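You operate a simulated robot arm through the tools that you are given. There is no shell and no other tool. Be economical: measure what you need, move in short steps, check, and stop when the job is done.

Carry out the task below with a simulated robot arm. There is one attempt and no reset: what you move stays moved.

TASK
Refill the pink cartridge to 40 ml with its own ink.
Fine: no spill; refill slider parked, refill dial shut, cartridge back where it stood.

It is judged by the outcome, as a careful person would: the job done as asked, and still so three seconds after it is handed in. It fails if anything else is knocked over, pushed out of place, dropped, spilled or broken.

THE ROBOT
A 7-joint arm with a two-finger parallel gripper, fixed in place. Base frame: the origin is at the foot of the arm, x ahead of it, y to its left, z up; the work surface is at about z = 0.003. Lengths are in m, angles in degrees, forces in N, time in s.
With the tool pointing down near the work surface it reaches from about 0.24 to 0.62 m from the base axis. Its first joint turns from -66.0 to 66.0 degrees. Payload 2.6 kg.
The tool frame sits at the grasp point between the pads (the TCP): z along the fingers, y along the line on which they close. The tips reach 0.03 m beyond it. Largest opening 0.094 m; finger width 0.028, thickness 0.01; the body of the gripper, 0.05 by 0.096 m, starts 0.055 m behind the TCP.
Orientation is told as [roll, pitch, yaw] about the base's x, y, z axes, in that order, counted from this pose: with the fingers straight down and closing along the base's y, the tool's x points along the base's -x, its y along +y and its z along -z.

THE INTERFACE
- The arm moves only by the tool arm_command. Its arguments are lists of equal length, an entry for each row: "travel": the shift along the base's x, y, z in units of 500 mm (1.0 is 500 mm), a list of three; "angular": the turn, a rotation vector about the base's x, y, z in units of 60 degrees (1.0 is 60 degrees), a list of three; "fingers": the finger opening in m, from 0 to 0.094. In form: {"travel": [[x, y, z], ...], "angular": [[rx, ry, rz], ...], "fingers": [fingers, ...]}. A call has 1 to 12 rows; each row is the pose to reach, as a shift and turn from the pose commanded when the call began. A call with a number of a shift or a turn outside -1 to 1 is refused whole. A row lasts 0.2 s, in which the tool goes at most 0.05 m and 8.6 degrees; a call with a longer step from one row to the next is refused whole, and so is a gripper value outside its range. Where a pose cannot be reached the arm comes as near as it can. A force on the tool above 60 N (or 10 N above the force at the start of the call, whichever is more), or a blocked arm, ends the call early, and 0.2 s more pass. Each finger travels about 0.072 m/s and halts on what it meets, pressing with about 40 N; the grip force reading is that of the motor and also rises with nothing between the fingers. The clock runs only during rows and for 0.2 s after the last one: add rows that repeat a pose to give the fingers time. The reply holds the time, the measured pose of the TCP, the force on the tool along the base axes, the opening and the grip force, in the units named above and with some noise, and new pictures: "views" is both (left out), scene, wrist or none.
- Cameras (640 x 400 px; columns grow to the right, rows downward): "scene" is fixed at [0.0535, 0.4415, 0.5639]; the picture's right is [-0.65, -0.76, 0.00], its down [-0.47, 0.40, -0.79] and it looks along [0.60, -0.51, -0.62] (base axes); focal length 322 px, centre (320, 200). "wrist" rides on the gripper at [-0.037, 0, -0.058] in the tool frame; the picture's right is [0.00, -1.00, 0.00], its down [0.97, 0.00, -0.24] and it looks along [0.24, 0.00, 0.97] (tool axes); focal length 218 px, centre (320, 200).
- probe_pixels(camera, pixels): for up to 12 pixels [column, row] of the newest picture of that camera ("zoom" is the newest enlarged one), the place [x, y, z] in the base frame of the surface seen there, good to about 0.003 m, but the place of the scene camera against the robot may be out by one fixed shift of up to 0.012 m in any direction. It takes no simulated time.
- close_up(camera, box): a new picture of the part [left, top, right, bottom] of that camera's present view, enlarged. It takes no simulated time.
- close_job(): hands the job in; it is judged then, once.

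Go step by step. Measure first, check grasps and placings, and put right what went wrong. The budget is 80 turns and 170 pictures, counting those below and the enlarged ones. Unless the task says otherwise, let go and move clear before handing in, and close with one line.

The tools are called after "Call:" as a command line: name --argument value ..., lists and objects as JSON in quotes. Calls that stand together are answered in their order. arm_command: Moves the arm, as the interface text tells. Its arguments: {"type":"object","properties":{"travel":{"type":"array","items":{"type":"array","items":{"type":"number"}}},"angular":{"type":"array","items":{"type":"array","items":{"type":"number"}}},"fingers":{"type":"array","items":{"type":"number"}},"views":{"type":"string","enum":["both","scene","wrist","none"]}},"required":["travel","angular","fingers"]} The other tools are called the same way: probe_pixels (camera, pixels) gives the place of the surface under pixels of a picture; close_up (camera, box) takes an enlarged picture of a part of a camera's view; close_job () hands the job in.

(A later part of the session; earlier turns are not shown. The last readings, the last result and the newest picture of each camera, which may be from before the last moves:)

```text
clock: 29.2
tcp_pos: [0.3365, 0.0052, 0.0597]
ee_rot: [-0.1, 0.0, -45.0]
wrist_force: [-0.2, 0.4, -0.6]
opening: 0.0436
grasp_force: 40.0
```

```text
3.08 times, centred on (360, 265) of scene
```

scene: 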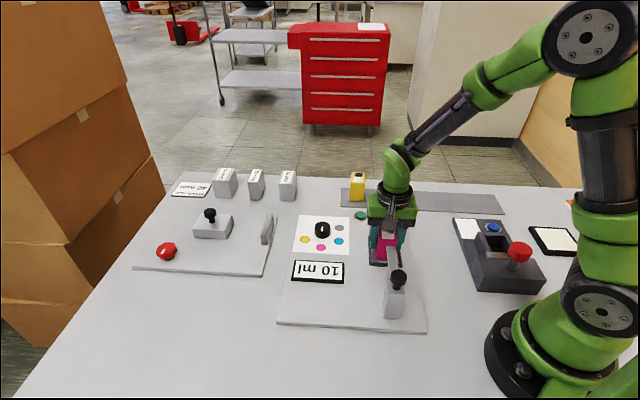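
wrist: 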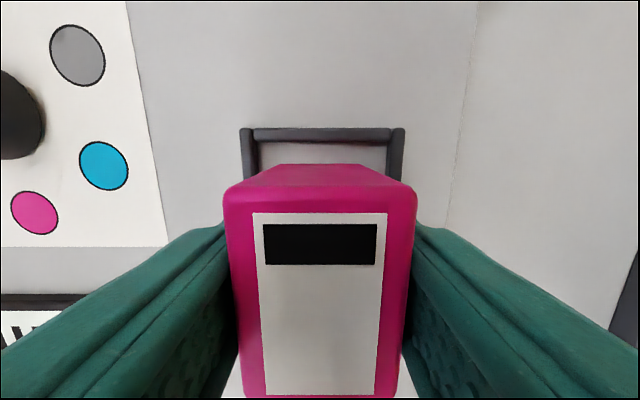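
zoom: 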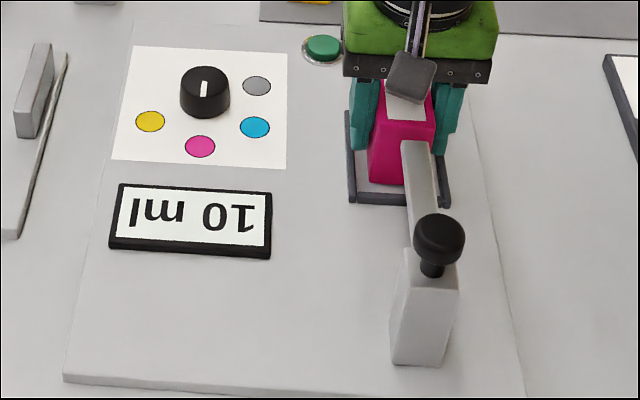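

The display now reads "10 ml", so the cartridge is sensed in the frame. I'll ease it down 2 mm, release and rise.

Call:
arm_command --travel '[[0, 0, -0.002], [0, 0, -0.003], [0, 0, -0.003]]' --angular '[[0, 0, 0], [0, 0, 0], [0, 0, 0]]' --fingers '[0.02, 0.02, 0.02]' --views "none"

Call:
arm_command --travel '[[0, 0, 0], [0, 0, 0], [0, 0, 0], [0, 0, 0.05], [0, 0, 0.12], [0, 0, 0.2], [0, 0, 0.28]]' --angular '[[0, 0, 0], [0, 0, 0], [0, 0, 0], [0, 0, 0], [0, 0, 0], [0, 0, 0], [0, 0, 0]]' --fingers '[0.06, 0.06, 0.06, 0.06, 0.06, 0.06, 0.06]'

Call:
close_up --camera "scene" --box '[280, 200, 440, 330]'

```text
clock: 30.0
tcp_pos: [0.3374, 0.004, 0.0589]
ee_rot: [0.0, 0.1, -45.0]
wrist_force: [0.3, 0.1, -1.7]
opening: 0.0439
grasp_force: 40.4
```

```text
clock: 31.6
tcp_pos: [0.3349, 0.0045, 0.1997]
ee_rot: [-0.1, 0.0, -45.0]
wrist_force: [-0.1, -0.3, 0.5]
opening: 0.0599
grasp_force: 0.1
```

scene: 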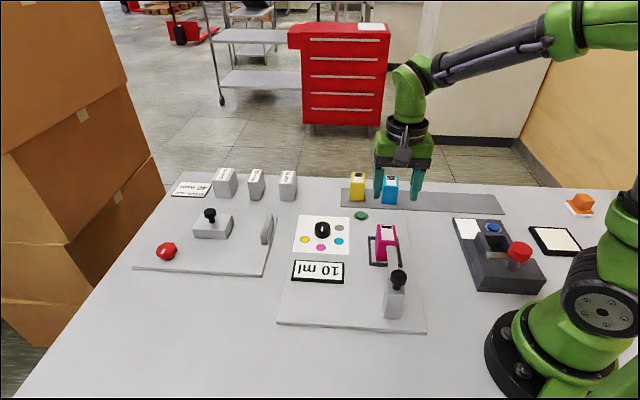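
wrist: 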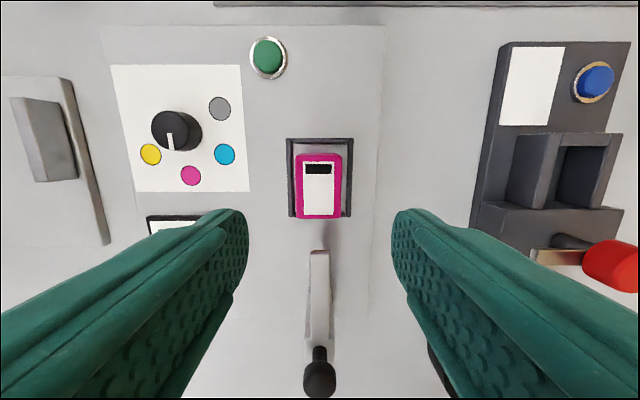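

```text
3.08 times, centred on (360, 265) of scene
```

zoom: 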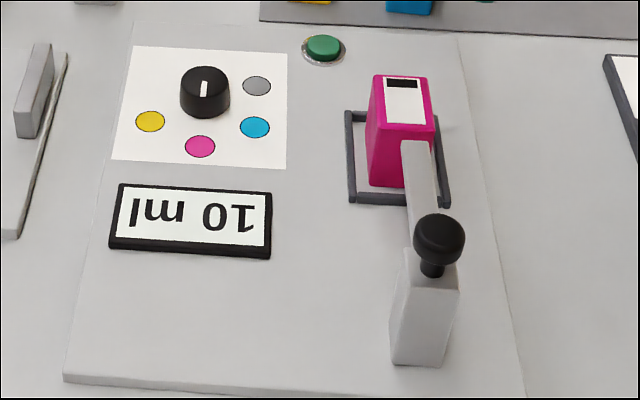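

The cartridge is seated and the display reads 10 ml. Next is the slider knob at (319,372), so I'll probe it.

Call:
close_up --camera "wrist" --box '[240, 230, 400, 400]'

Call:
probe_pixels --camera "wrist" --pixels '[[319, 373], [309, 373], [329, 373], [319, 365], [319, 383], [319, 352], [319, 300], [319, 253], [311, 300], [327, 300], [319, 343]]'

```text
2.35 times, centred on (320, 315) of wrist
```

zoom: 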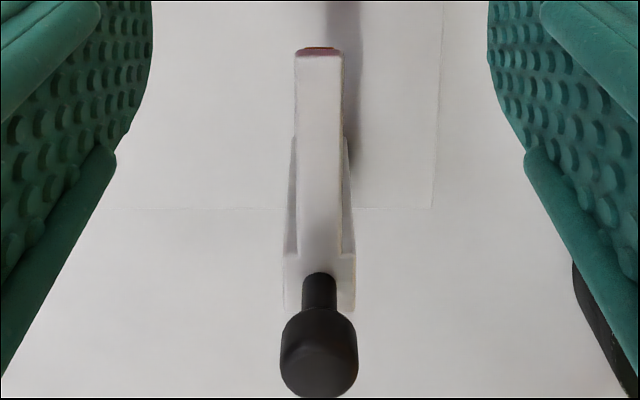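

```text
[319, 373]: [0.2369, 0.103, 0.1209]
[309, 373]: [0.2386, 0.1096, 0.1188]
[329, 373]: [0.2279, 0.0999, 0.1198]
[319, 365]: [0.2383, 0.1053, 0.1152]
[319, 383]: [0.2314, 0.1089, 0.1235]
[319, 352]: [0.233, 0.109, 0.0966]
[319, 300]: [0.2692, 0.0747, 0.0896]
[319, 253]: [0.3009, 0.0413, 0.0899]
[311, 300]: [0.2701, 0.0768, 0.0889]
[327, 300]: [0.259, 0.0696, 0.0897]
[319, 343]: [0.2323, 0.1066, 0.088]
```

The knob's centre is about (0.2295, 0.1125), top 0.125. I'll move above it with the fingers straddling across the slide direction.

Call:
arm_command --travel '[[-0.05, 0.05, 0], [-0.1, 0.1, 0], [-0.15, 0.15, 0], [-0.2, 0.205, 0], [-0.211, 0.216, 0], [-0.211, 0.216, -0.05], [-0.211, 0.216, -0.1], [-0.211, 0.216, -0.152], [-0.211, 0.216, -0.152]]' --angular '[[0, 0, 0], [0, 0, 0], [0, 0, 0], [0, 0, 0], [0, 0, 0], [0, 0, 0], [0, 0, 0], [0, 0, 0], [0, 0, 0]]' --fingers '[0.06, 0.06, 0.06, 0.06, 0.06, 0.06, 0.06, 0.06, 0.06]'

Call:
close_up --camera "scene" --box '[340, 200, 480, 330]'

```text
clock: 33.6
tcp_pos: [0.2306, 0.1144, 0.1231]
ee_rot: [0.0, 0.0, -45.0]
wrist_force: [-0.2, 0.3, -0.8]
opening: 0.0601
grasp_force: 0.1
```

scene: 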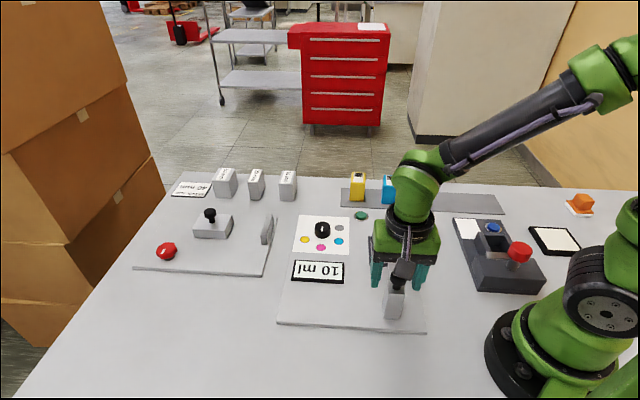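
wrist: 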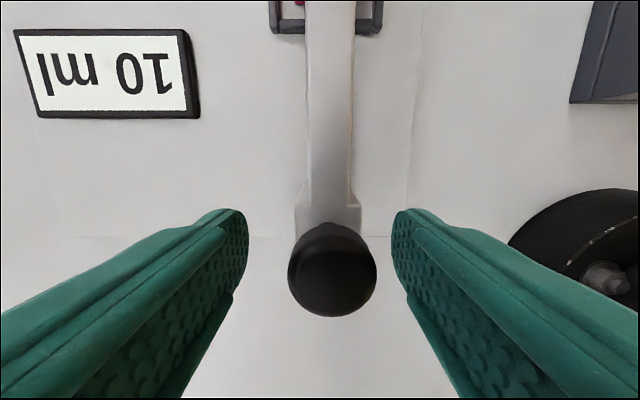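

```text
3.08 times, centred on (410, 265) of scene
```

zoom: 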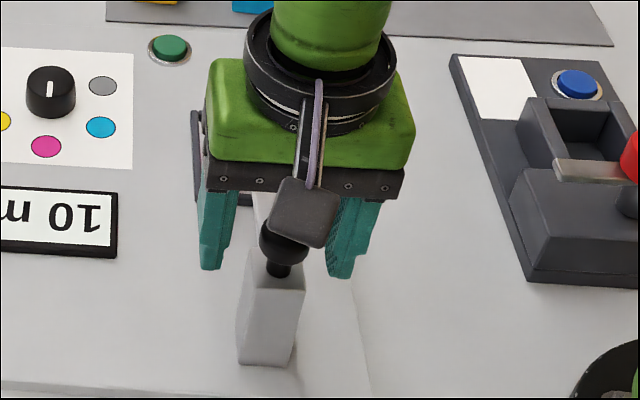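

The knob sits 3.6 mm right of centre, at column 332. I'll shift over and close on it.

Call:
arm_command --travel '[[-0.0025, -0.0025, 0], [-0.005, -0.005, 0], [-0.005, -0.005, 0], [-0.005, -0.005, 0], [-0.005, -0.005, 0], [-0.005, -0.005, 0], [-0.005, -0.005, 0]]' --angular '[[0, 0, 0], [0, 0, 0], [0, 0, 0], [0, 0, 0], [0, 0, 0], [0, 0, 0], [0, 0, 0]]' --fingers '[0.06, 0.06, 0.04, 0.02, 0.01, 0.01, 0.01]' --views "wrist"

```text
clock: 35.2
tcp_pos: [0.2279, 0.1119, 0.1223]
ee_rot: [0.0, 0.0, -45.0]
wrist_force: [1.7, 2.2, -6.1]
opening: 0.0279
grasp_force: 44.7
```

wrist: 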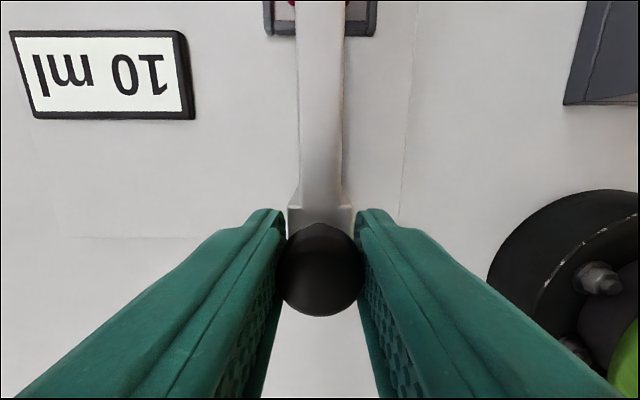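

The knob is gripped (0.028). I'll slide 4 cm toward the cartridge and watch the force.

Call:
arm_command --travel '[[0.01, -0.01, 0], [0.02, -0.02, 0], [0.03, -0.03, 0], [0.04, -0.04, 0], [0.05, -0.05, 0], [0.0566, -0.0566, 0]]' --angular '[[0, 0, 0], [0, 0, 0], [0, 0, 0], [0, 0, 0], [0, 0, 0], [0, 0, 0]]' --fingers '[0.01, 0.01, 0.01, 0.01, 0.01, 0.01]'

Call:
close_up --camera "scene" --box '[280, 200, 440, 330]'

```text
clock: 36.6
tcp_pos: [0.2567, 0.0831, 0.1224]
ee_rot: [0.1, 0.0, -45.1]
wrist_force: [6.5, 8.6, -12.4]
opening: 0.0279
grasp_force: 45.6
```

scene: 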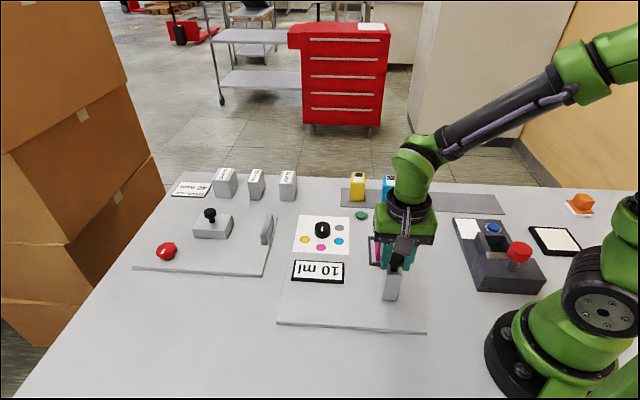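
wrist: 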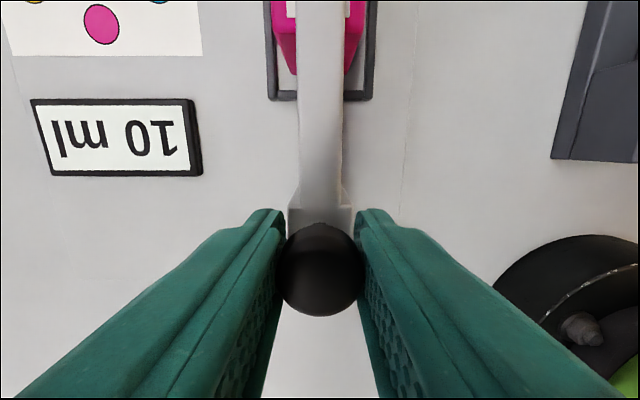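

```text
3.08 times, centred on (360, 265) of scene
```

zoom: 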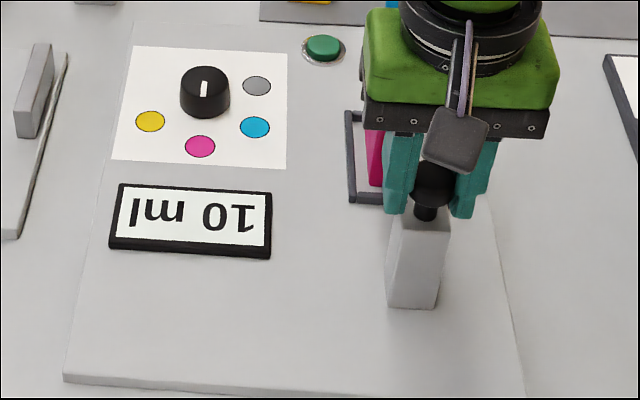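

It slides freely and the bar tip is now near the cartridge's middle. I'll go another 1.5 cm in small steps, watching for a stop.

Call:
arm_command --travel '[[0.004, -0.004, 0], [0.008, -0.008, 0], [0.012, -0.012, 0], [0.016, -0.016, 0], [0.021, -0.021, 0], [0.021, -0.021, 0]]' --angular '[[0, 0, 0], [0, 0, 0], [0, 0, 0], [0, 0, 0], [0, 0, 0], [0, 0, 0]]' --fingers '[0.01, 0.01, 0.01, 0.01, 0.01, 0.01]'

Call:
close_up --camera "wrist" --box '[220, 0, 420, 140]'

```text
clock: 38.0
tcp_pos: [0.2684, 0.0724, 0.1225]
ee_rot: [0.1, -0.1, -44.9]
wrist_force: [17.9, 21.1, -27.5]
opening: 0.0279
grasp_force: 45.0
```

scene: 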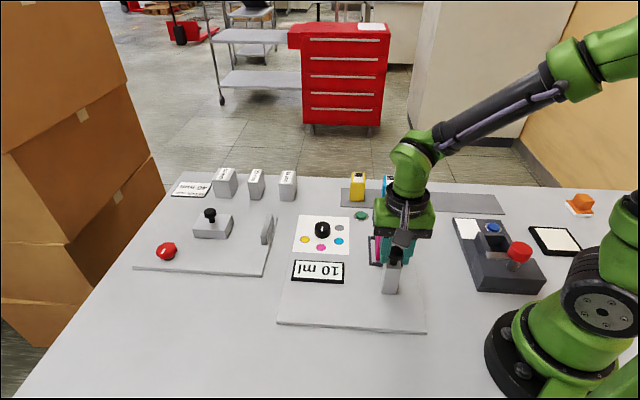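
wrist: 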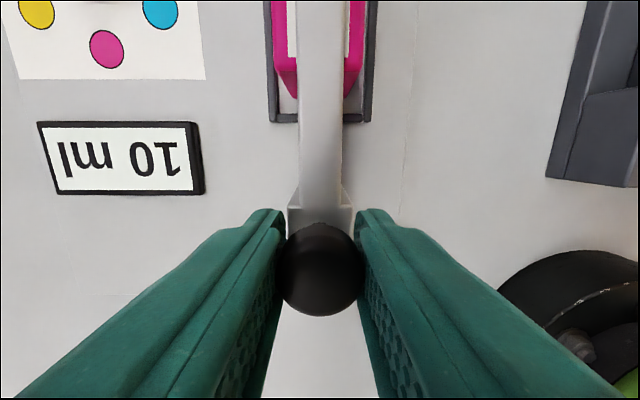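

```text
2.86 times, centred on (320, 70) of wrist
```

zoom: 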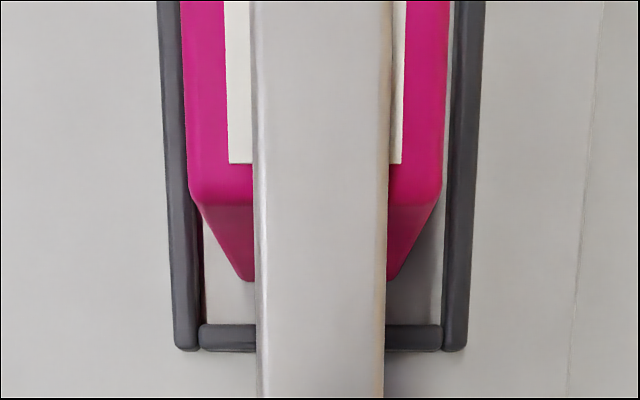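

There is no stop yet along the slide; the force is only side load across it, so I'll relieve that. I'll continue in small steps to find a stop, with slight correction.

Call:
arm_command --travel '[[0.002, 0.002, -0.002], [0.007, -0.003, -0.002], [0.011, -0.007, -0.002], [0.011, -0.007, -0.002]]' --angular '[[0, 0, 0], [0, 0, 0], [0, 0, 0], [0, 0, 0]]' --fingers '[0.01, 0.01, 0.01, 0.01]'

Call:
close_up --camera "scene" --box '[340, 200, 440, 310]'

```text
clock: 39.0
tcp_pos: [0.2699, 0.0689, 0.1212]
ee_rot: [-0.3, 0.3, -45.2]
wrist_force: [-34.0, 1.8, 42.2]
opening: 0.028
grasp_force: 44.8
```

scene: 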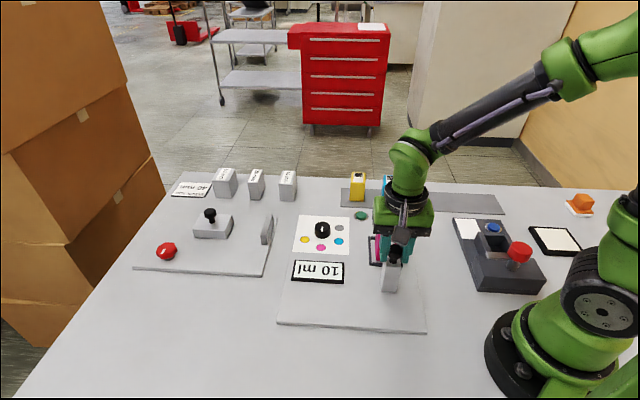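
wrist: 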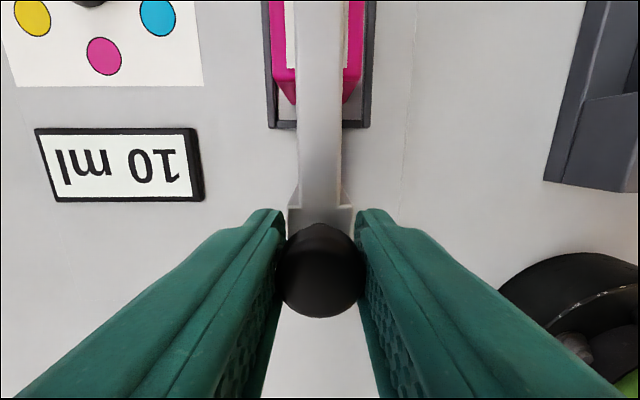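

```text
3.64 times, centred on (390, 255) of scene
```

zoom: 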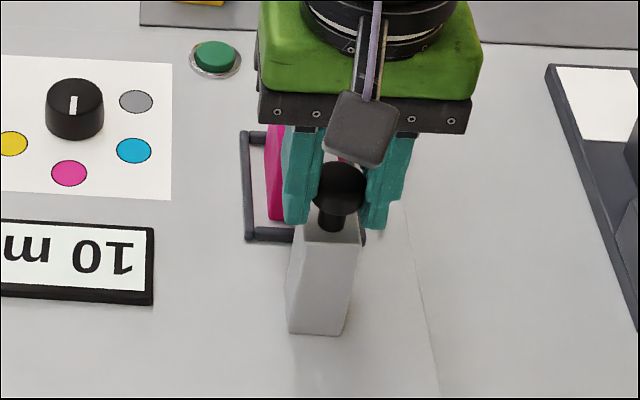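

The force along the slide rose after 60 mm of travel, so the slider has reached its stop. I'll release and rise to inspect.

Call:
arm_command --travel '[[-0.004, 0.002, 0.002], [-0.004, 0.002, 0.002], [-0.004, 0.002, 0.002], [-0.004, 0.002, 0.002], [-0.004, 0.002, 0.06], [-0.004, 0.002, 0.14], [-0.004, 0.002, 0.22], [-0.004, 0.002, 0.25]]' --angular '[[0, 0, 0], [0, 0, 0], [0, 0, 0], [0, 0, 0], [0, 0, 0], [0, 0, 0], [0, 0, 0], [0, 0, 0]]' --fingers '[0.028, 0.06, 0.06, 0.06, 0.06, 0.06, 0.06, 0.06]'

Call:
close_up --camera "wrist" --box '[200, 60, 440, 300]'

Call:
probe_pixels --camera "wrist" --pixels '[[319, 253]]'

```text
clock: 40.8
tcp_pos: [0.2708, 0.0703, 0.2471]
ee_rot: [0.0, 0.0, -45.0]
wrist_force: [0.0, -0.4, 0.7]
opening: 0.0599
grasp_force: 0.1
```

scene: 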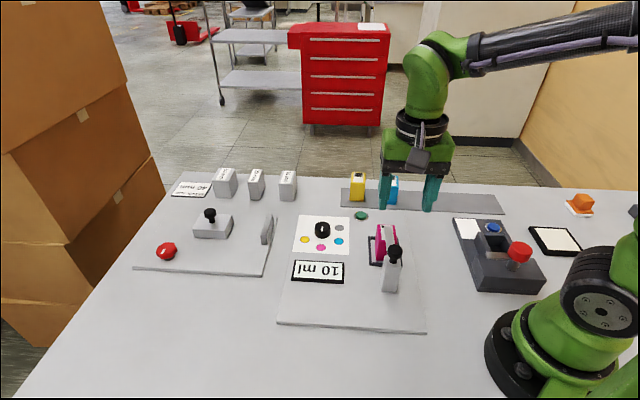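
wrist: 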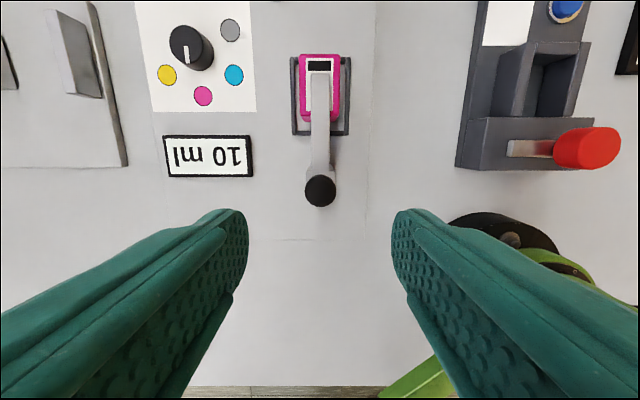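

```text
1.67 times, centred on (320, 180) of wrist
```

zoom: 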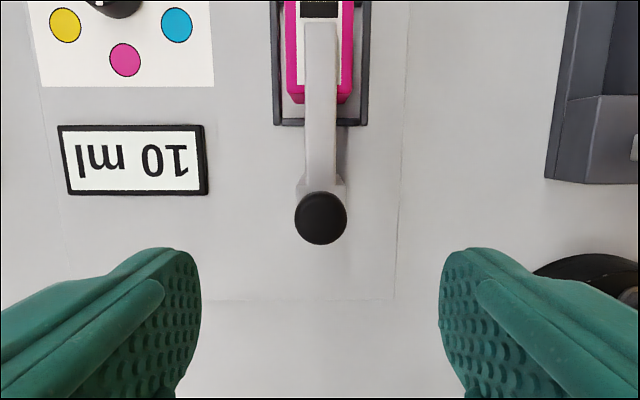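

```text
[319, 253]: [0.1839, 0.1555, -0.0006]
```

The nozzle bar now reaches over the cartridge, and the display holds at 10 ml, so flow must need the green button. I'll close the fingers and go above the button at (0.4565, -0.048).

Call:
arm_command --travel '[[0.06, -0.038, 0], [0.12, -0.076, 0], [0.18, -0.114, 0], [0.24, -0.152, 0], [0.3, -0.19, 0], [0.35, -0.222, -0.03], [0.3714, -0.2366, -0.1], [0.3714, -0.2366, -0.18], [0.3714, -0.2366, -0.25], [0.3714, -0.2366, -0.3]]' --angular '[[0, 0, 0], [0, 0, 0], [0, 0, 0], [0, 0, 0], [0, 0, 0], [0, 0, 0], [0, 0, 0], [0, 0, 0], [0, 0, 0], [0, 0, 0]]' --fingers '[0.02, 0, 0, 0, 0, 0, 0, 0, 0, 0]'

Call:
close_up --camera "wrist" --box '[240, 150, 400, 250]'

```text
clock: 43.0
tcp_pos: [0.4565, -0.0513, 0.097]
ee_rot: [-0.1, 0.0, -45.0]
wrist_force: [0.2, 0.3, 0.1]
opening: 0.0001
grasp_force: 33.3
```

scene: 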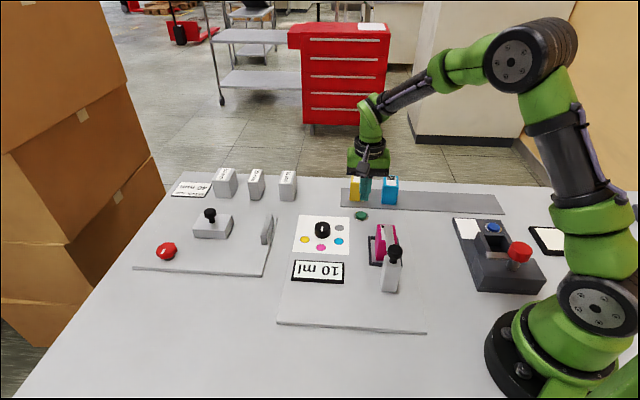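
wrist: 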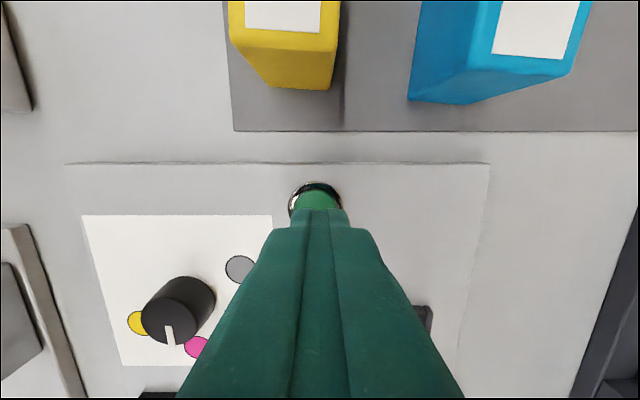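

```text
4.00 times, centred on (320, 200) of wrist
```

zoom: 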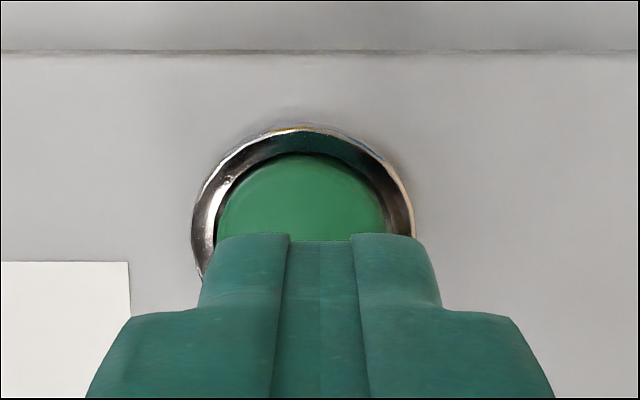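

The button's centre at about (316,207) lies nearly under the fingertips. I'll shift 2.5 mm, press briefly once, retreat, and read the display.

Call:
arm_command --travel '[[0.0036, 0.0036, -0.05], [0.0036, 0.0036, -0.085], [0.0036, 0.0036, -0.1], [0.0036, 0.0036, -0.08], [0.0036, 0.0036, -0.06]]' --angular '[[0, 0, 0], [0, 0, 0], [0, 0, 0], [0, 0, 0], [0, 0, 0]]' --fingers '[0, 0, 0, 0, 0]'

Call:
close_up --camera "scene" --box '[280, 200, 440, 330]'

```text
clock: 44.2
tcp_pos: [0.4566, -0.0466, 0.0679]
ee_rot: [0.0, 0.1, -45.0]
wrist_force: [-0.6, -0.6, -0.4]
opening: 0.0
grasp_force: 32.7
```

scene: 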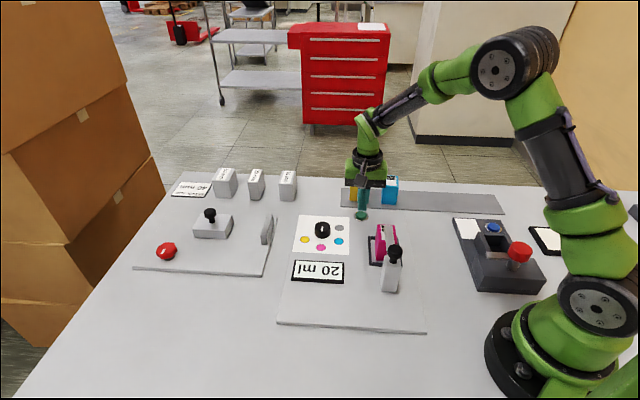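
wrist: 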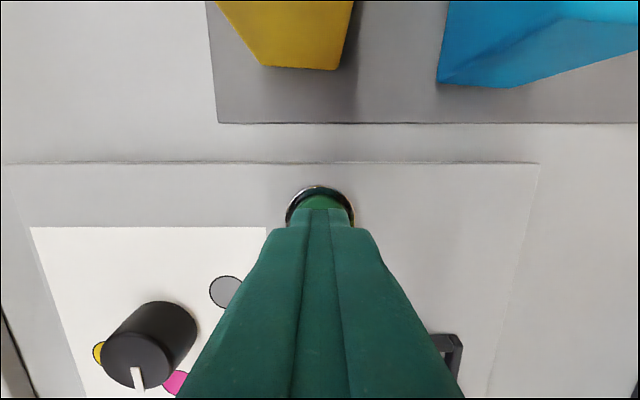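

```text
3.08 times, centred on (360, 265) of scene
```

zoom: 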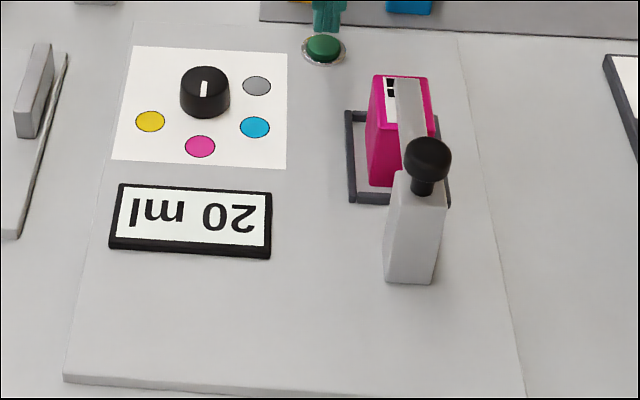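

One press added 10 ml, and the display now reads 20 ml with two label stripes. I'll press again with the same profile.

Call:
arm_command --travel '[[0, 0, -0.025], [0, 0, -0.04], [0, 0, -0.02], [0, 0, 0]]' --angular '[[0, 0, 0], [0, 0, 0], [0, 0, 0], [0, 0, 0]]' --fingers '[0, 0, 0, 0]' --views "none"

Call:
close_up --camera "scene" --box '[280, 200, 440, 330]'

```text
clock: 45.2
tcp_pos: [0.4587, -0.047, 0.0674]
ee_rot: [-0.1, 0.0, -44.9]
wrist_force: [0.5, -0.5, -0.1]
opening: 0.0
grasp_force: 32.6
```

```text
3.08 times, centred on (360, 265) of scene
```

zoom: 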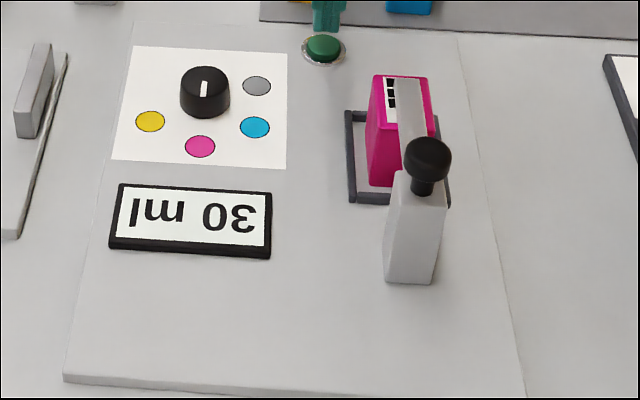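

It reads 30 ml now, so one more identical press.

Call:
arm_command --travel '[[0, 0, -0.025], [0, 0, -0.04], [0, 0, -0.02], [0, 0, 0]]' --angular '[[0, 0, 0], [0, 0, 0], [0, 0, 0], [0, 0, 0]]' --fingers '[0, 0, 0, 0]' --views "none"

Call:
close_up --camera "scene" --box '[280, 200, 440, 330]'

```text
clock: 46.2
tcp_pos: [0.4584, -0.0471, 0.0658]
ee_rot: [-0.1, -0.1, -45.0]
wrist_force: [0.1, 0.5, -0.2]
opening: 0.0
grasp_force: 33.0
```

```text
3.08 times, centred on (360, 265) of scene
```

zoom: 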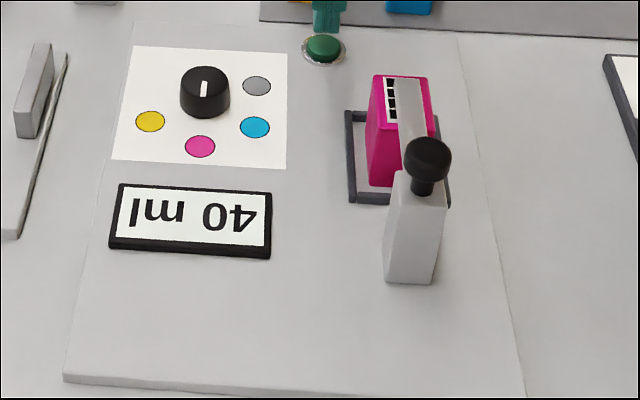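

It reads 40 ml. I'll rise and move to the dial with yaw -70 to shut it.

Call:
arm_command --travel '[[0, 0, 0.08], [0, 0, 0.16], [0.004, 0.05, 0.2], [0.012, 0.12, 0.2], [0.02, 0.19, 0.2], [0.0305, 0.235, 0.16], [0.0305, 0.235, 0.08]]' --angular '[[0, 0, 0], [0, 0, 0], [0, 0, -0.1], [0, 0, -0.2], [0, 0, -0.3], [0, 0, -0.4], [0, 0, -0.417]]' --fingers '[0, 0, 0.03, 0.05, 0.07, 0.07, 0.07]' --views "wrist"

```text
clock: 47.8
tcp_pos: [0.4704, 0.071, 0.1066]
ee_rot: [0.0, 0.0, -70.1]
wrist_force: [1.0, 0.1, 0.1]
opening: 0.0696
grasp_force: 0.1
```

wrist: 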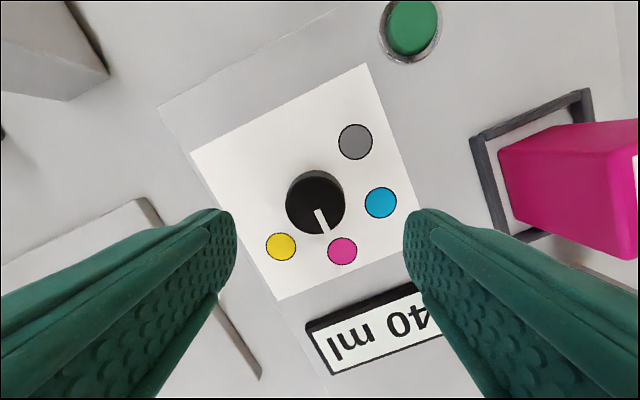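

The knob is nearly centred. I'll correct by a few millimetres, descend and grip.

Call:
arm_command --travel '[[0.007, -0.002, -0.06], [0.007, -0.002, -0.117], [0.007, -0.002, -0.117], [0.007, -0.002, -0.117], [0.007, -0.002, -0.117], [0.007, -0.002, -0.117], [0.007, -0.002, -0.117], [0.007, -0.002, -0.117]]' --angular '[[0, 0, 0], [0, 0, 0], [0, 0, 0], [0, 0, 0], [0, 0, 0], [0, 0, 0], [0, 0, 0], [0, 0, 0]]' --fingers '[0.07, 0.07, 0.07, 0.02, 0.02, 0.02, 0.02, 0.02]' --views "wrist"

```text
clock: 49.6
tcp_pos: [0.4749, 0.0685, 0.0477]
ee_rot: [-0.2, 0.2, -70.1]
wrist_force: [-18.5, -5.3, 4.6]
opening: 0.0391
grasp_force: 45.6
```

wrist: 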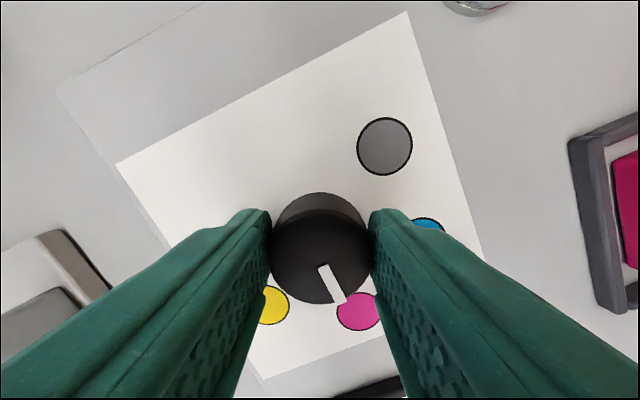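

Gripped. I'll turn +60°, then another +60°, easing the centre back slightly.

Call:
arm_command --travel '[[-0.002, 0.001, 0], [-0.002, 0.001, 0], [-0.002, 0.002, 0], [-0.002, 0.002, 0], [-0.002, 0.002, 0], [-0.002, 0.002, 0], [-0.002, 0.002, 0], [-0.002, 0.002, 0]]' --angular '[[0, 0, 0.125], [0, 0, 0.25], [0, 0, 0.375], [0, 0, 0.5], [0, 0, 0.625], [0, 0, 0.75], [0, 0, 0.875], [0, 0, 1.0]]' --fingers '[0.02, 0.02, 0.02, 0.02, 0.02, 0.02, 0.02, 0.02]' --views "wrist"

Call:
arm_command --travel '[[0, 0, 0], [0, 0, 0], [0, 0, 0], [0, 0, 0], [0, 0, 0], [0, 0, 0], [0, 0, 0], [0, 0, 0], [0, 0, 0]]' --angular '[[0, 0, 0.125], [0, 0, 0.25], [0, 0, 0.375], [0, 0, 0.5], [0, 0, 0.625], [0, 0, 0.75], [0, 0, 0.875], [0, 0, 1.0], [0, 0, 1.0]]' --fingers '[0.02, 0.02, 0.02, 0.02, 0.02, 0.02, 0.02, 0.02, 0.02]' --views "wrist"

```text
clock: 51.4
tcp_pos: [0.4749, 0.0708, 0.0476]
ee_rot: [0.0, -0.1, -9.9]
wrist_force: [6.5, -4.0, -16.1]
opening: 0.0392
grasp_force: 45.0
```

wrist: 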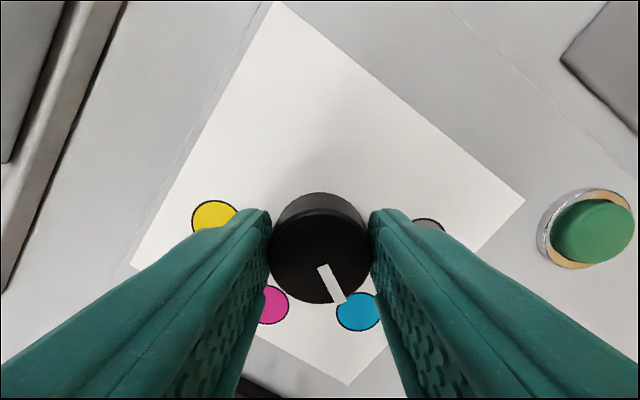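

```text
clock: 53.4
tcp_pos: [0.4744, 0.0719, 0.0483]
ee_rot: [0.2, -0.1, 50.1]
wrist_force: [14.9, 12.9, -19.4]
opening: 0.039
grasp_force: 45.2
```

wrist: 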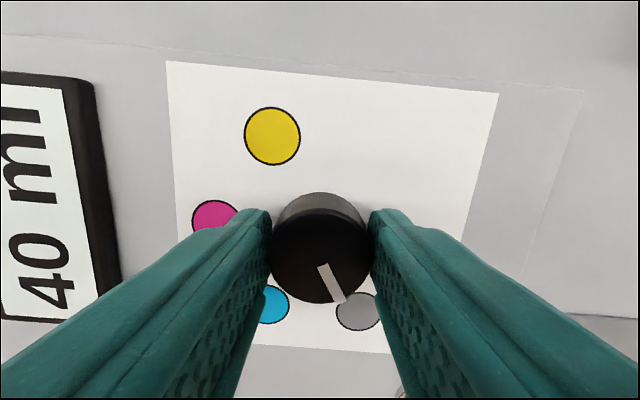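

The dial is back at grey, as it started. I'll release, rise, and head for the slider knob while turning to -45°.

Call:
arm_command --travel '[[0, 0, 0], [0, 0, 0], [0, 0, 0], [0, 0, 0.08], [0, 0, 0.16], [0, 0, 0.24], [0, 0, 0.32]]' --angular '[[0, 0, 0], [0, 0, 0], [0, 0, 0], [0, 0, 0], [0, 0, -0.125], [0, 0, -0.25], [0, 0, -0.375]]' --fingers '[0.07, 0.07, 0.07, 0.07, 0.07, 0.06, 0.06]' --views "none"

Call:
close_up --camera "scene" --box '[280, 200, 440, 330]'

Call:
arm_command --travel '[[-0.04, 0, 0], [-0.09, 0, 0], [-0.14, 0, 0], [-0.19, 0, 0], [-0.24, 0, 0], [-0.29, 0, 0], [-0.34, 0, 0], [-0.39, -0.001, 0], [-0.407, -0.001, 0], [-0.407, -0.001, 0]]' --angular '[[0, 0, -0.12], [0, 0, -0.24], [0, 0, -0.36], [0, 0, -0.48], [0, 0, -0.6], [0, 0, -0.72], [0, 0, -0.84], [0, 0, -0.96], [0, 0, -1.0], [0, 0, -1.0]]' --fingers '[0.06, 0.06, 0.06, 0.06, 0.06, 0.06, 0.06, 0.06, 0.06, 0.06]' --views "wrist"

```text
clock: 55.0
tcp_pos: [0.4746, 0.0706, 0.2117]
ee_rot: [0.1, 0.0, 27.3]
wrist_force: [0.0, 0.0, -0.2]
opening: 0.0599
grasp_force: 0.1
```

```text
3.08 times, centred on (360, 265) of scene
```

zoom: 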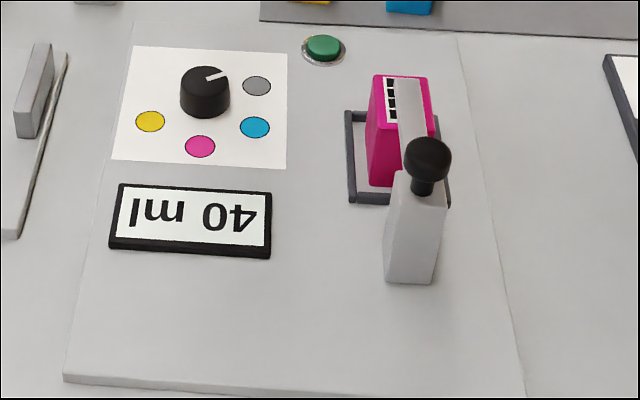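

```text
clock: 57.2
tcp_pos: [0.2715, 0.0696, 0.2074]
ee_rot: [-0.1, 0.0, -32.5]
wrist_force: [0.3, 0.0, -0.8]
opening: 0.06
grasp_force: 0.0
```

wrist: 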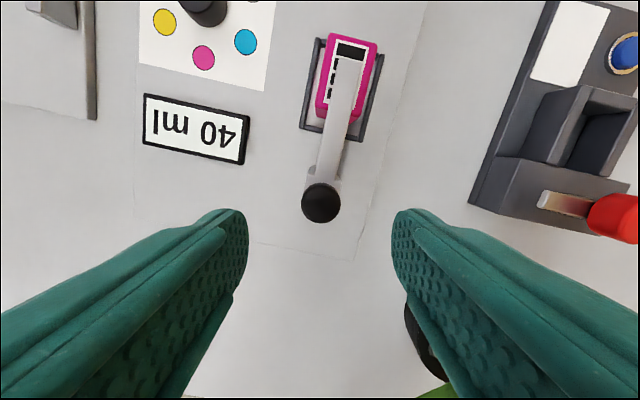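

The dial is shut and 40 ml is held. I'll align yaw to -45, descend over the knob and grip it.

Call:
arm_command --travel '[[-0.001, 0, 0], [-0.002, 0, -0.03], [-0.002, 0, -0.1], [-0.002, 0, -0.17], [-0.002, 0, -0.17], [-0.002, 0, -0.17], [-0.002, 0, -0.17], [-0.002, 0, -0.17], [-0.002, 0, -0.17]]' --angular '[[0, 0, -0.12], [0, 0, -0.208], [0, 0, -0.208], [0, 0, -0.208], [0, 0, -0.208], [0, 0, -0.208], [0, 0, -0.208], [0, 0, -0.208], [0, 0, -0.208]]' --fingers '[0.06, 0.06, 0.06, 0.06, 0.06, 0.03, 0.01, 0.01, 0.01]' --views "wrist"

```text
clock: 59.2
tcp_pos: [0.2687, 0.0701, 0.1241]
ee_rot: [0.0, 0.0, -44.9]
wrist_force: [10.5, 9.3, -16.3]
opening: 0.0276
grasp_force: 45.1
```

wrist: 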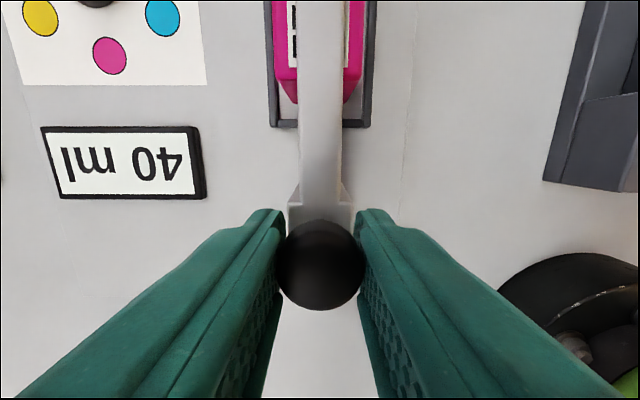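

Gripped. I'll slide 60 mm back to the parked position.

Call:
arm_command --travel '[[-0.006, 0.008, 0], [-0.018, 0.021, 0], [-0.03, 0.033, 0], [-0.042, 0.045, 0], [-0.054, 0.057, 0], [-0.066, 0.069, 0], [-0.076, 0.079, 0], [-0.082, 0.085, 0], [-0.082, 0.085, 0]]' --angular '[[0, 0, 0], [0, 0, 0], [0, 0, 0], [0, 0, 0], [0, 0, 0], [0, 0, 0], [0, 0, 0], [0, 0, 0], [0, 0, 0]]' --fingers '[0.01, 0.01, 0.01, 0.01, 0.01, 0.01, 0.01, 0.01, 0.01]' --views "wrist"

```text
clock: 61.2
tcp_pos: [0.2276, 0.1122, 0.1223]
ee_rot: [-0.4, 0.2, -45.2]
wrist_force: [-25.1, -27.0, 28.5]
opening: 0.0279
grasp_force: 45.3
```

wrist: 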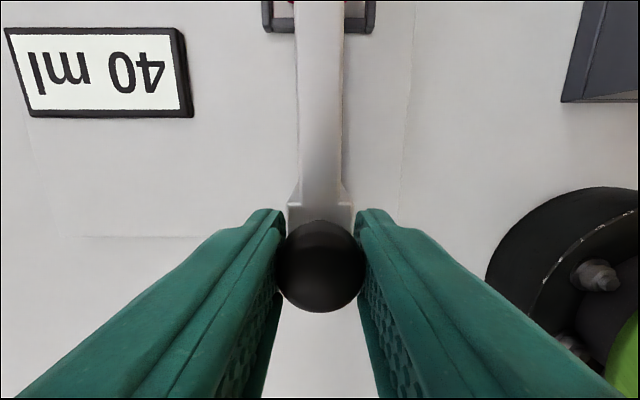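

The knob is back at its parked position (0.2276, 0.1122). I'll relieve the side load, nudge 1–2 mm further to feel for the end stop, then release.

Call:
arm_command --travel '[[-0.002, -0.002, 0], [-0.004, 0, 0], [-0.0045, 0.0005, 0]]' --angular '[[0, 0, 0], [0, 0, 0], [0, 0, 0]]' --fingers '[0.01, 0.01, 0.01]' --views "none"

```text
clock: 62.0
tcp_pos: [0.2266, 0.1119, 0.1232]
ee_rot: [0.0, 0.1, -45.1]
wrist_force: [-1.8, -16.7, -11.7]
opening: 0.0278
grasp_force: 44.4
```

It resists with about 10 N, so it is at the stop. I'll release, rise, and move back over the frame.

Call:
arm_command --travel '[[0.002, -0.001, 0], [0.002, -0.001, 0], [0.002, -0.001, 0], [0.002, -0.001, 0.07], [0.002, -0.001, 0.15], [0.06, -0.06, 0.16], [0.12, -0.12, 0.16], [0.18, -0.18, 0.16], [0.217, -0.214, 0.16], [0.217, -0.214, 0.12]]' --angular '[[0, 0, 0], [0, 0, 0], [0, 0, 0], [0, 0, 0], [0, 0, 0], [0, 0, 0], [0, 0, 0], [0, 0, 0], [0, 0, 0], [0, 0, 0]]' --fingers '[0.028, 0.06, 0.06, 0.06, 0.06, 0.06, 0.06, 0.06, 0.06, 0.06]'

Call:
close_up --camera "scene" --box '[280, 200, 440, 330]'

Call:
close_up --camera "wrist" --box '[240, 120, 400, 240]'

```text
clock: 64.2
tcp_pos: [0.3367, 0.0073, 0.1838]
ee_rot: [0.0, -0.1, -45.0]
wrist_force: [-1.0, 0.1, -0.1]
opening: 0.06
grasp_force: 0.0
```

scene: 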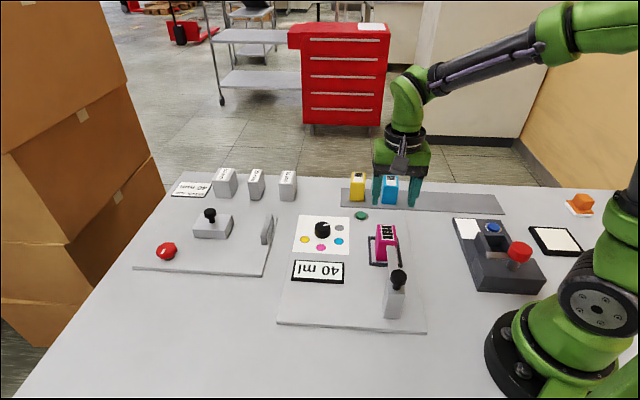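
wrist: 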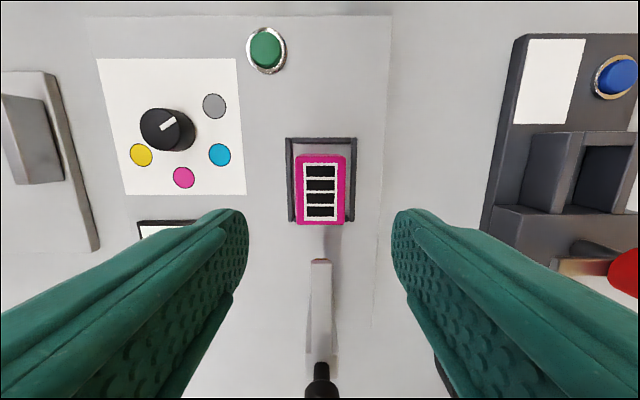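

```text
3.08 times, centred on (360, 265) of scene
```

zoom: 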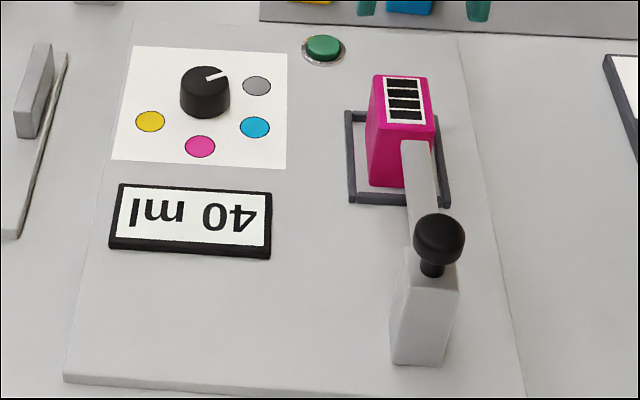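

```text
3.33 times, centred on (320, 180) of wrist
```

zoom: 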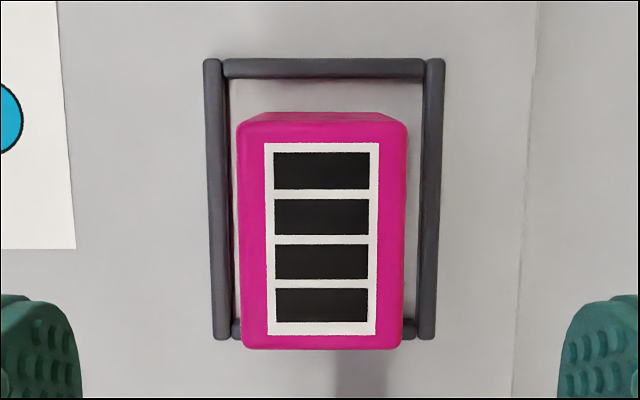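

All good: four bars, slider parked, dial shut. Next I'll grip the cartridge in the frame, at the same height as before.

Call:
arm_command --travel '[[0.0036, -0.004, -0.06], [0.0036, -0.004, -0.12], [0.0036, -0.004, -0.18], [0.0036, -0.004, -0.22], [0.0036, -0.004, -0.251], [0.0036, -0.004, -0.251], [0.0036, -0.004, -0.251], [0.0036, -0.004, -0.251], [0.0036, -0.004, -0.251], [0.0036, -0.004, -0.251]]' --angular '[[0, 0, 0], [0, 0, 0], [0, 0, 0], [0, 0, 0], [0, 0, 0], [0, 0, 0], [0, 0, 0], [0, 0, 0], [0, 0, 0], [0, 0, 0]]' --fingers '[0.06, 0.06, 0.06, 0.06, 0.06, 0.06, 0.03, 0.02, 0.02, 0.02]' --views "wrist"

```text
clock: 66.4
tcp_pos: [0.3377, 0.0017, 0.0566]
ee_rot: [0.0, -0.1, -45.1]
wrist_force: [1.2, -0.8, 0.6]
opening: 0.0441
grasp_force: 40.0
```

wrist: 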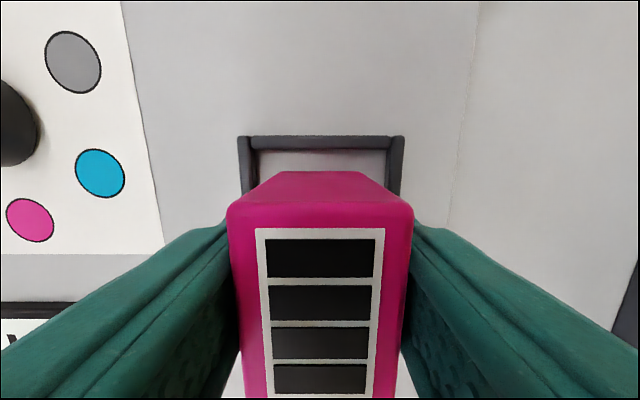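

Gripped at 0.044. I'll lift slowly clear of the frame and carry it back above its rack place.

Call:
arm_command --travel '[[0, 0, 0.006], [0, 0, 0.014], [0, 0, 0.024], [0, 0, 0.036], [0, 0, 0.05], [0, 0, 0.066], [0, 0, 0.085], [0, 0, 0.105], [0, 0, 0.125], [0.006, -0.02, 0.14], [0.014, -0.05, 0.14]]' --angular '[[0, 0, 0], [0, 0, 0], [0, 0, 0], [0, 0, 0], [0, 0, 0], [0, 0, 0], [0, 0, 0], [0, 0, 0], [0, 0, 0], [0, 0, 0], [0, 0, -0.01]]' --fingers '[0.02, 0.02, 0.02, 0.02, 0.02, 0.02, 0.02, 0.02, 0.02, 0.02, 0.02]' --views "wrist"

```text
clock: 68.8
tcp_pos: [0.3436, -0.0216, 0.1268]
ee_rot: [-0.1, 0.2, -45.6]
wrist_force: [0.6, 0.0, -1.8]
opening: 0.044
grasp_force: 39.9
```

wrist: 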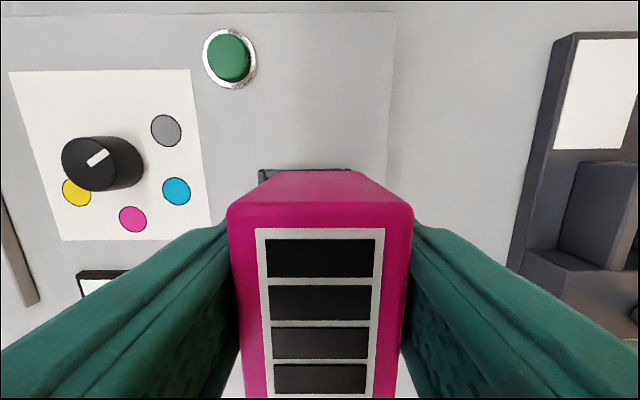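

It is held steadily. I'll carry it to above the rack spot.

Call:
arm_command --travel '[[0.012, -0.043, 0], [0.028, -0.1, 0], [0.044, -0.156, 0], [0.06, -0.212, 0], [0.076, -0.268, 0], [0.09, -0.32, 0], [0.102, -0.364, 0], [0.112, -0.398, -0.01], [0.1166, -0.4134, -0.03], [0.1166, -0.4134, -0.06], [0.1166, -0.4134, -0.09], [0.1166, -0.4134, -0.11]]' --angular '[[0, 0, -0.01], [0, 0, -0.02], [0, 0, -0.03], [0, 0, -0.04], [0, 0, -0.055], [0, 0, -0.055], [0, 0, -0.055], [0, 0, -0.055], [0, 0, -0.055], [0, 0, -0.055], [0, 0, -0.055], [0, 0, -0.055]]' --fingers '[0.02, 0.02, 0.02, 0.02, 0.02, 0.02, 0.02, 0.02, 0.02, 0.02, 0.02, 0.02]'

Call:
close_up --camera "scene" --box '[405, 165, 445, 215]'

Call:
probe_pixels --camera "wrist" --pixels '[[235, 215], [406, 215], [320, 208], [320, 206], [242, 390], [398, 390]]'

```text
clock: 71.4
tcp_pos: [0.4037, -0.2285, 0.0732]
ee_rot: [-0.1, 0.0, -49.0]
wrist_force: [0.6, -0.7, -1.1]
opening: 0.0438
grasp_force: 39.8
```

scene: 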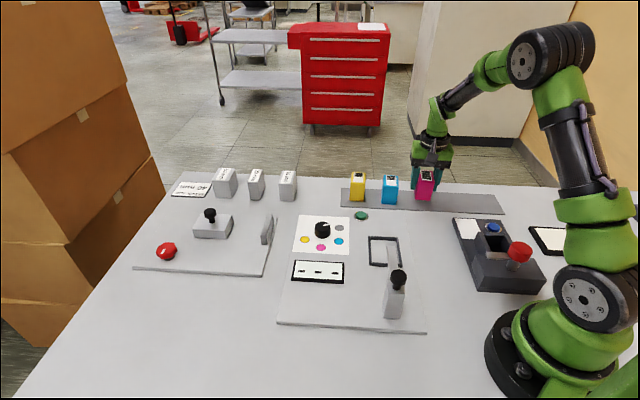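
wrist: 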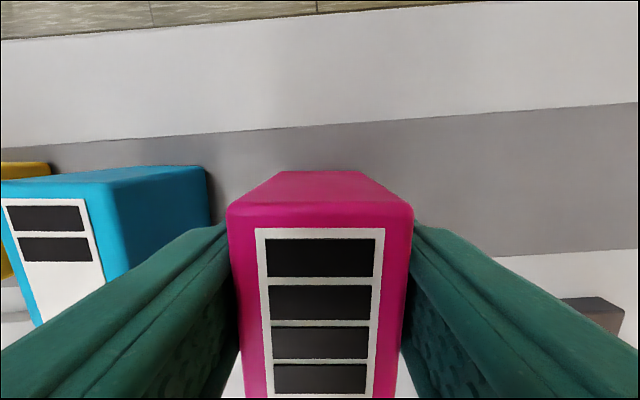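

```text
8.00 times, centred on (425, 190) of scene
```

zoom: 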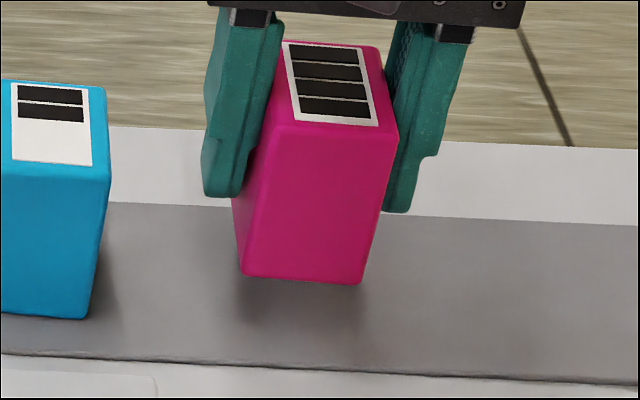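

```text
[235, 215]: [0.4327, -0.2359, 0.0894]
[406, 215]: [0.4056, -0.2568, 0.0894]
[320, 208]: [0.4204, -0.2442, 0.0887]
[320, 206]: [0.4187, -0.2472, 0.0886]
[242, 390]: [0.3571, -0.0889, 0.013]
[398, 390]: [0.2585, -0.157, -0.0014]
```

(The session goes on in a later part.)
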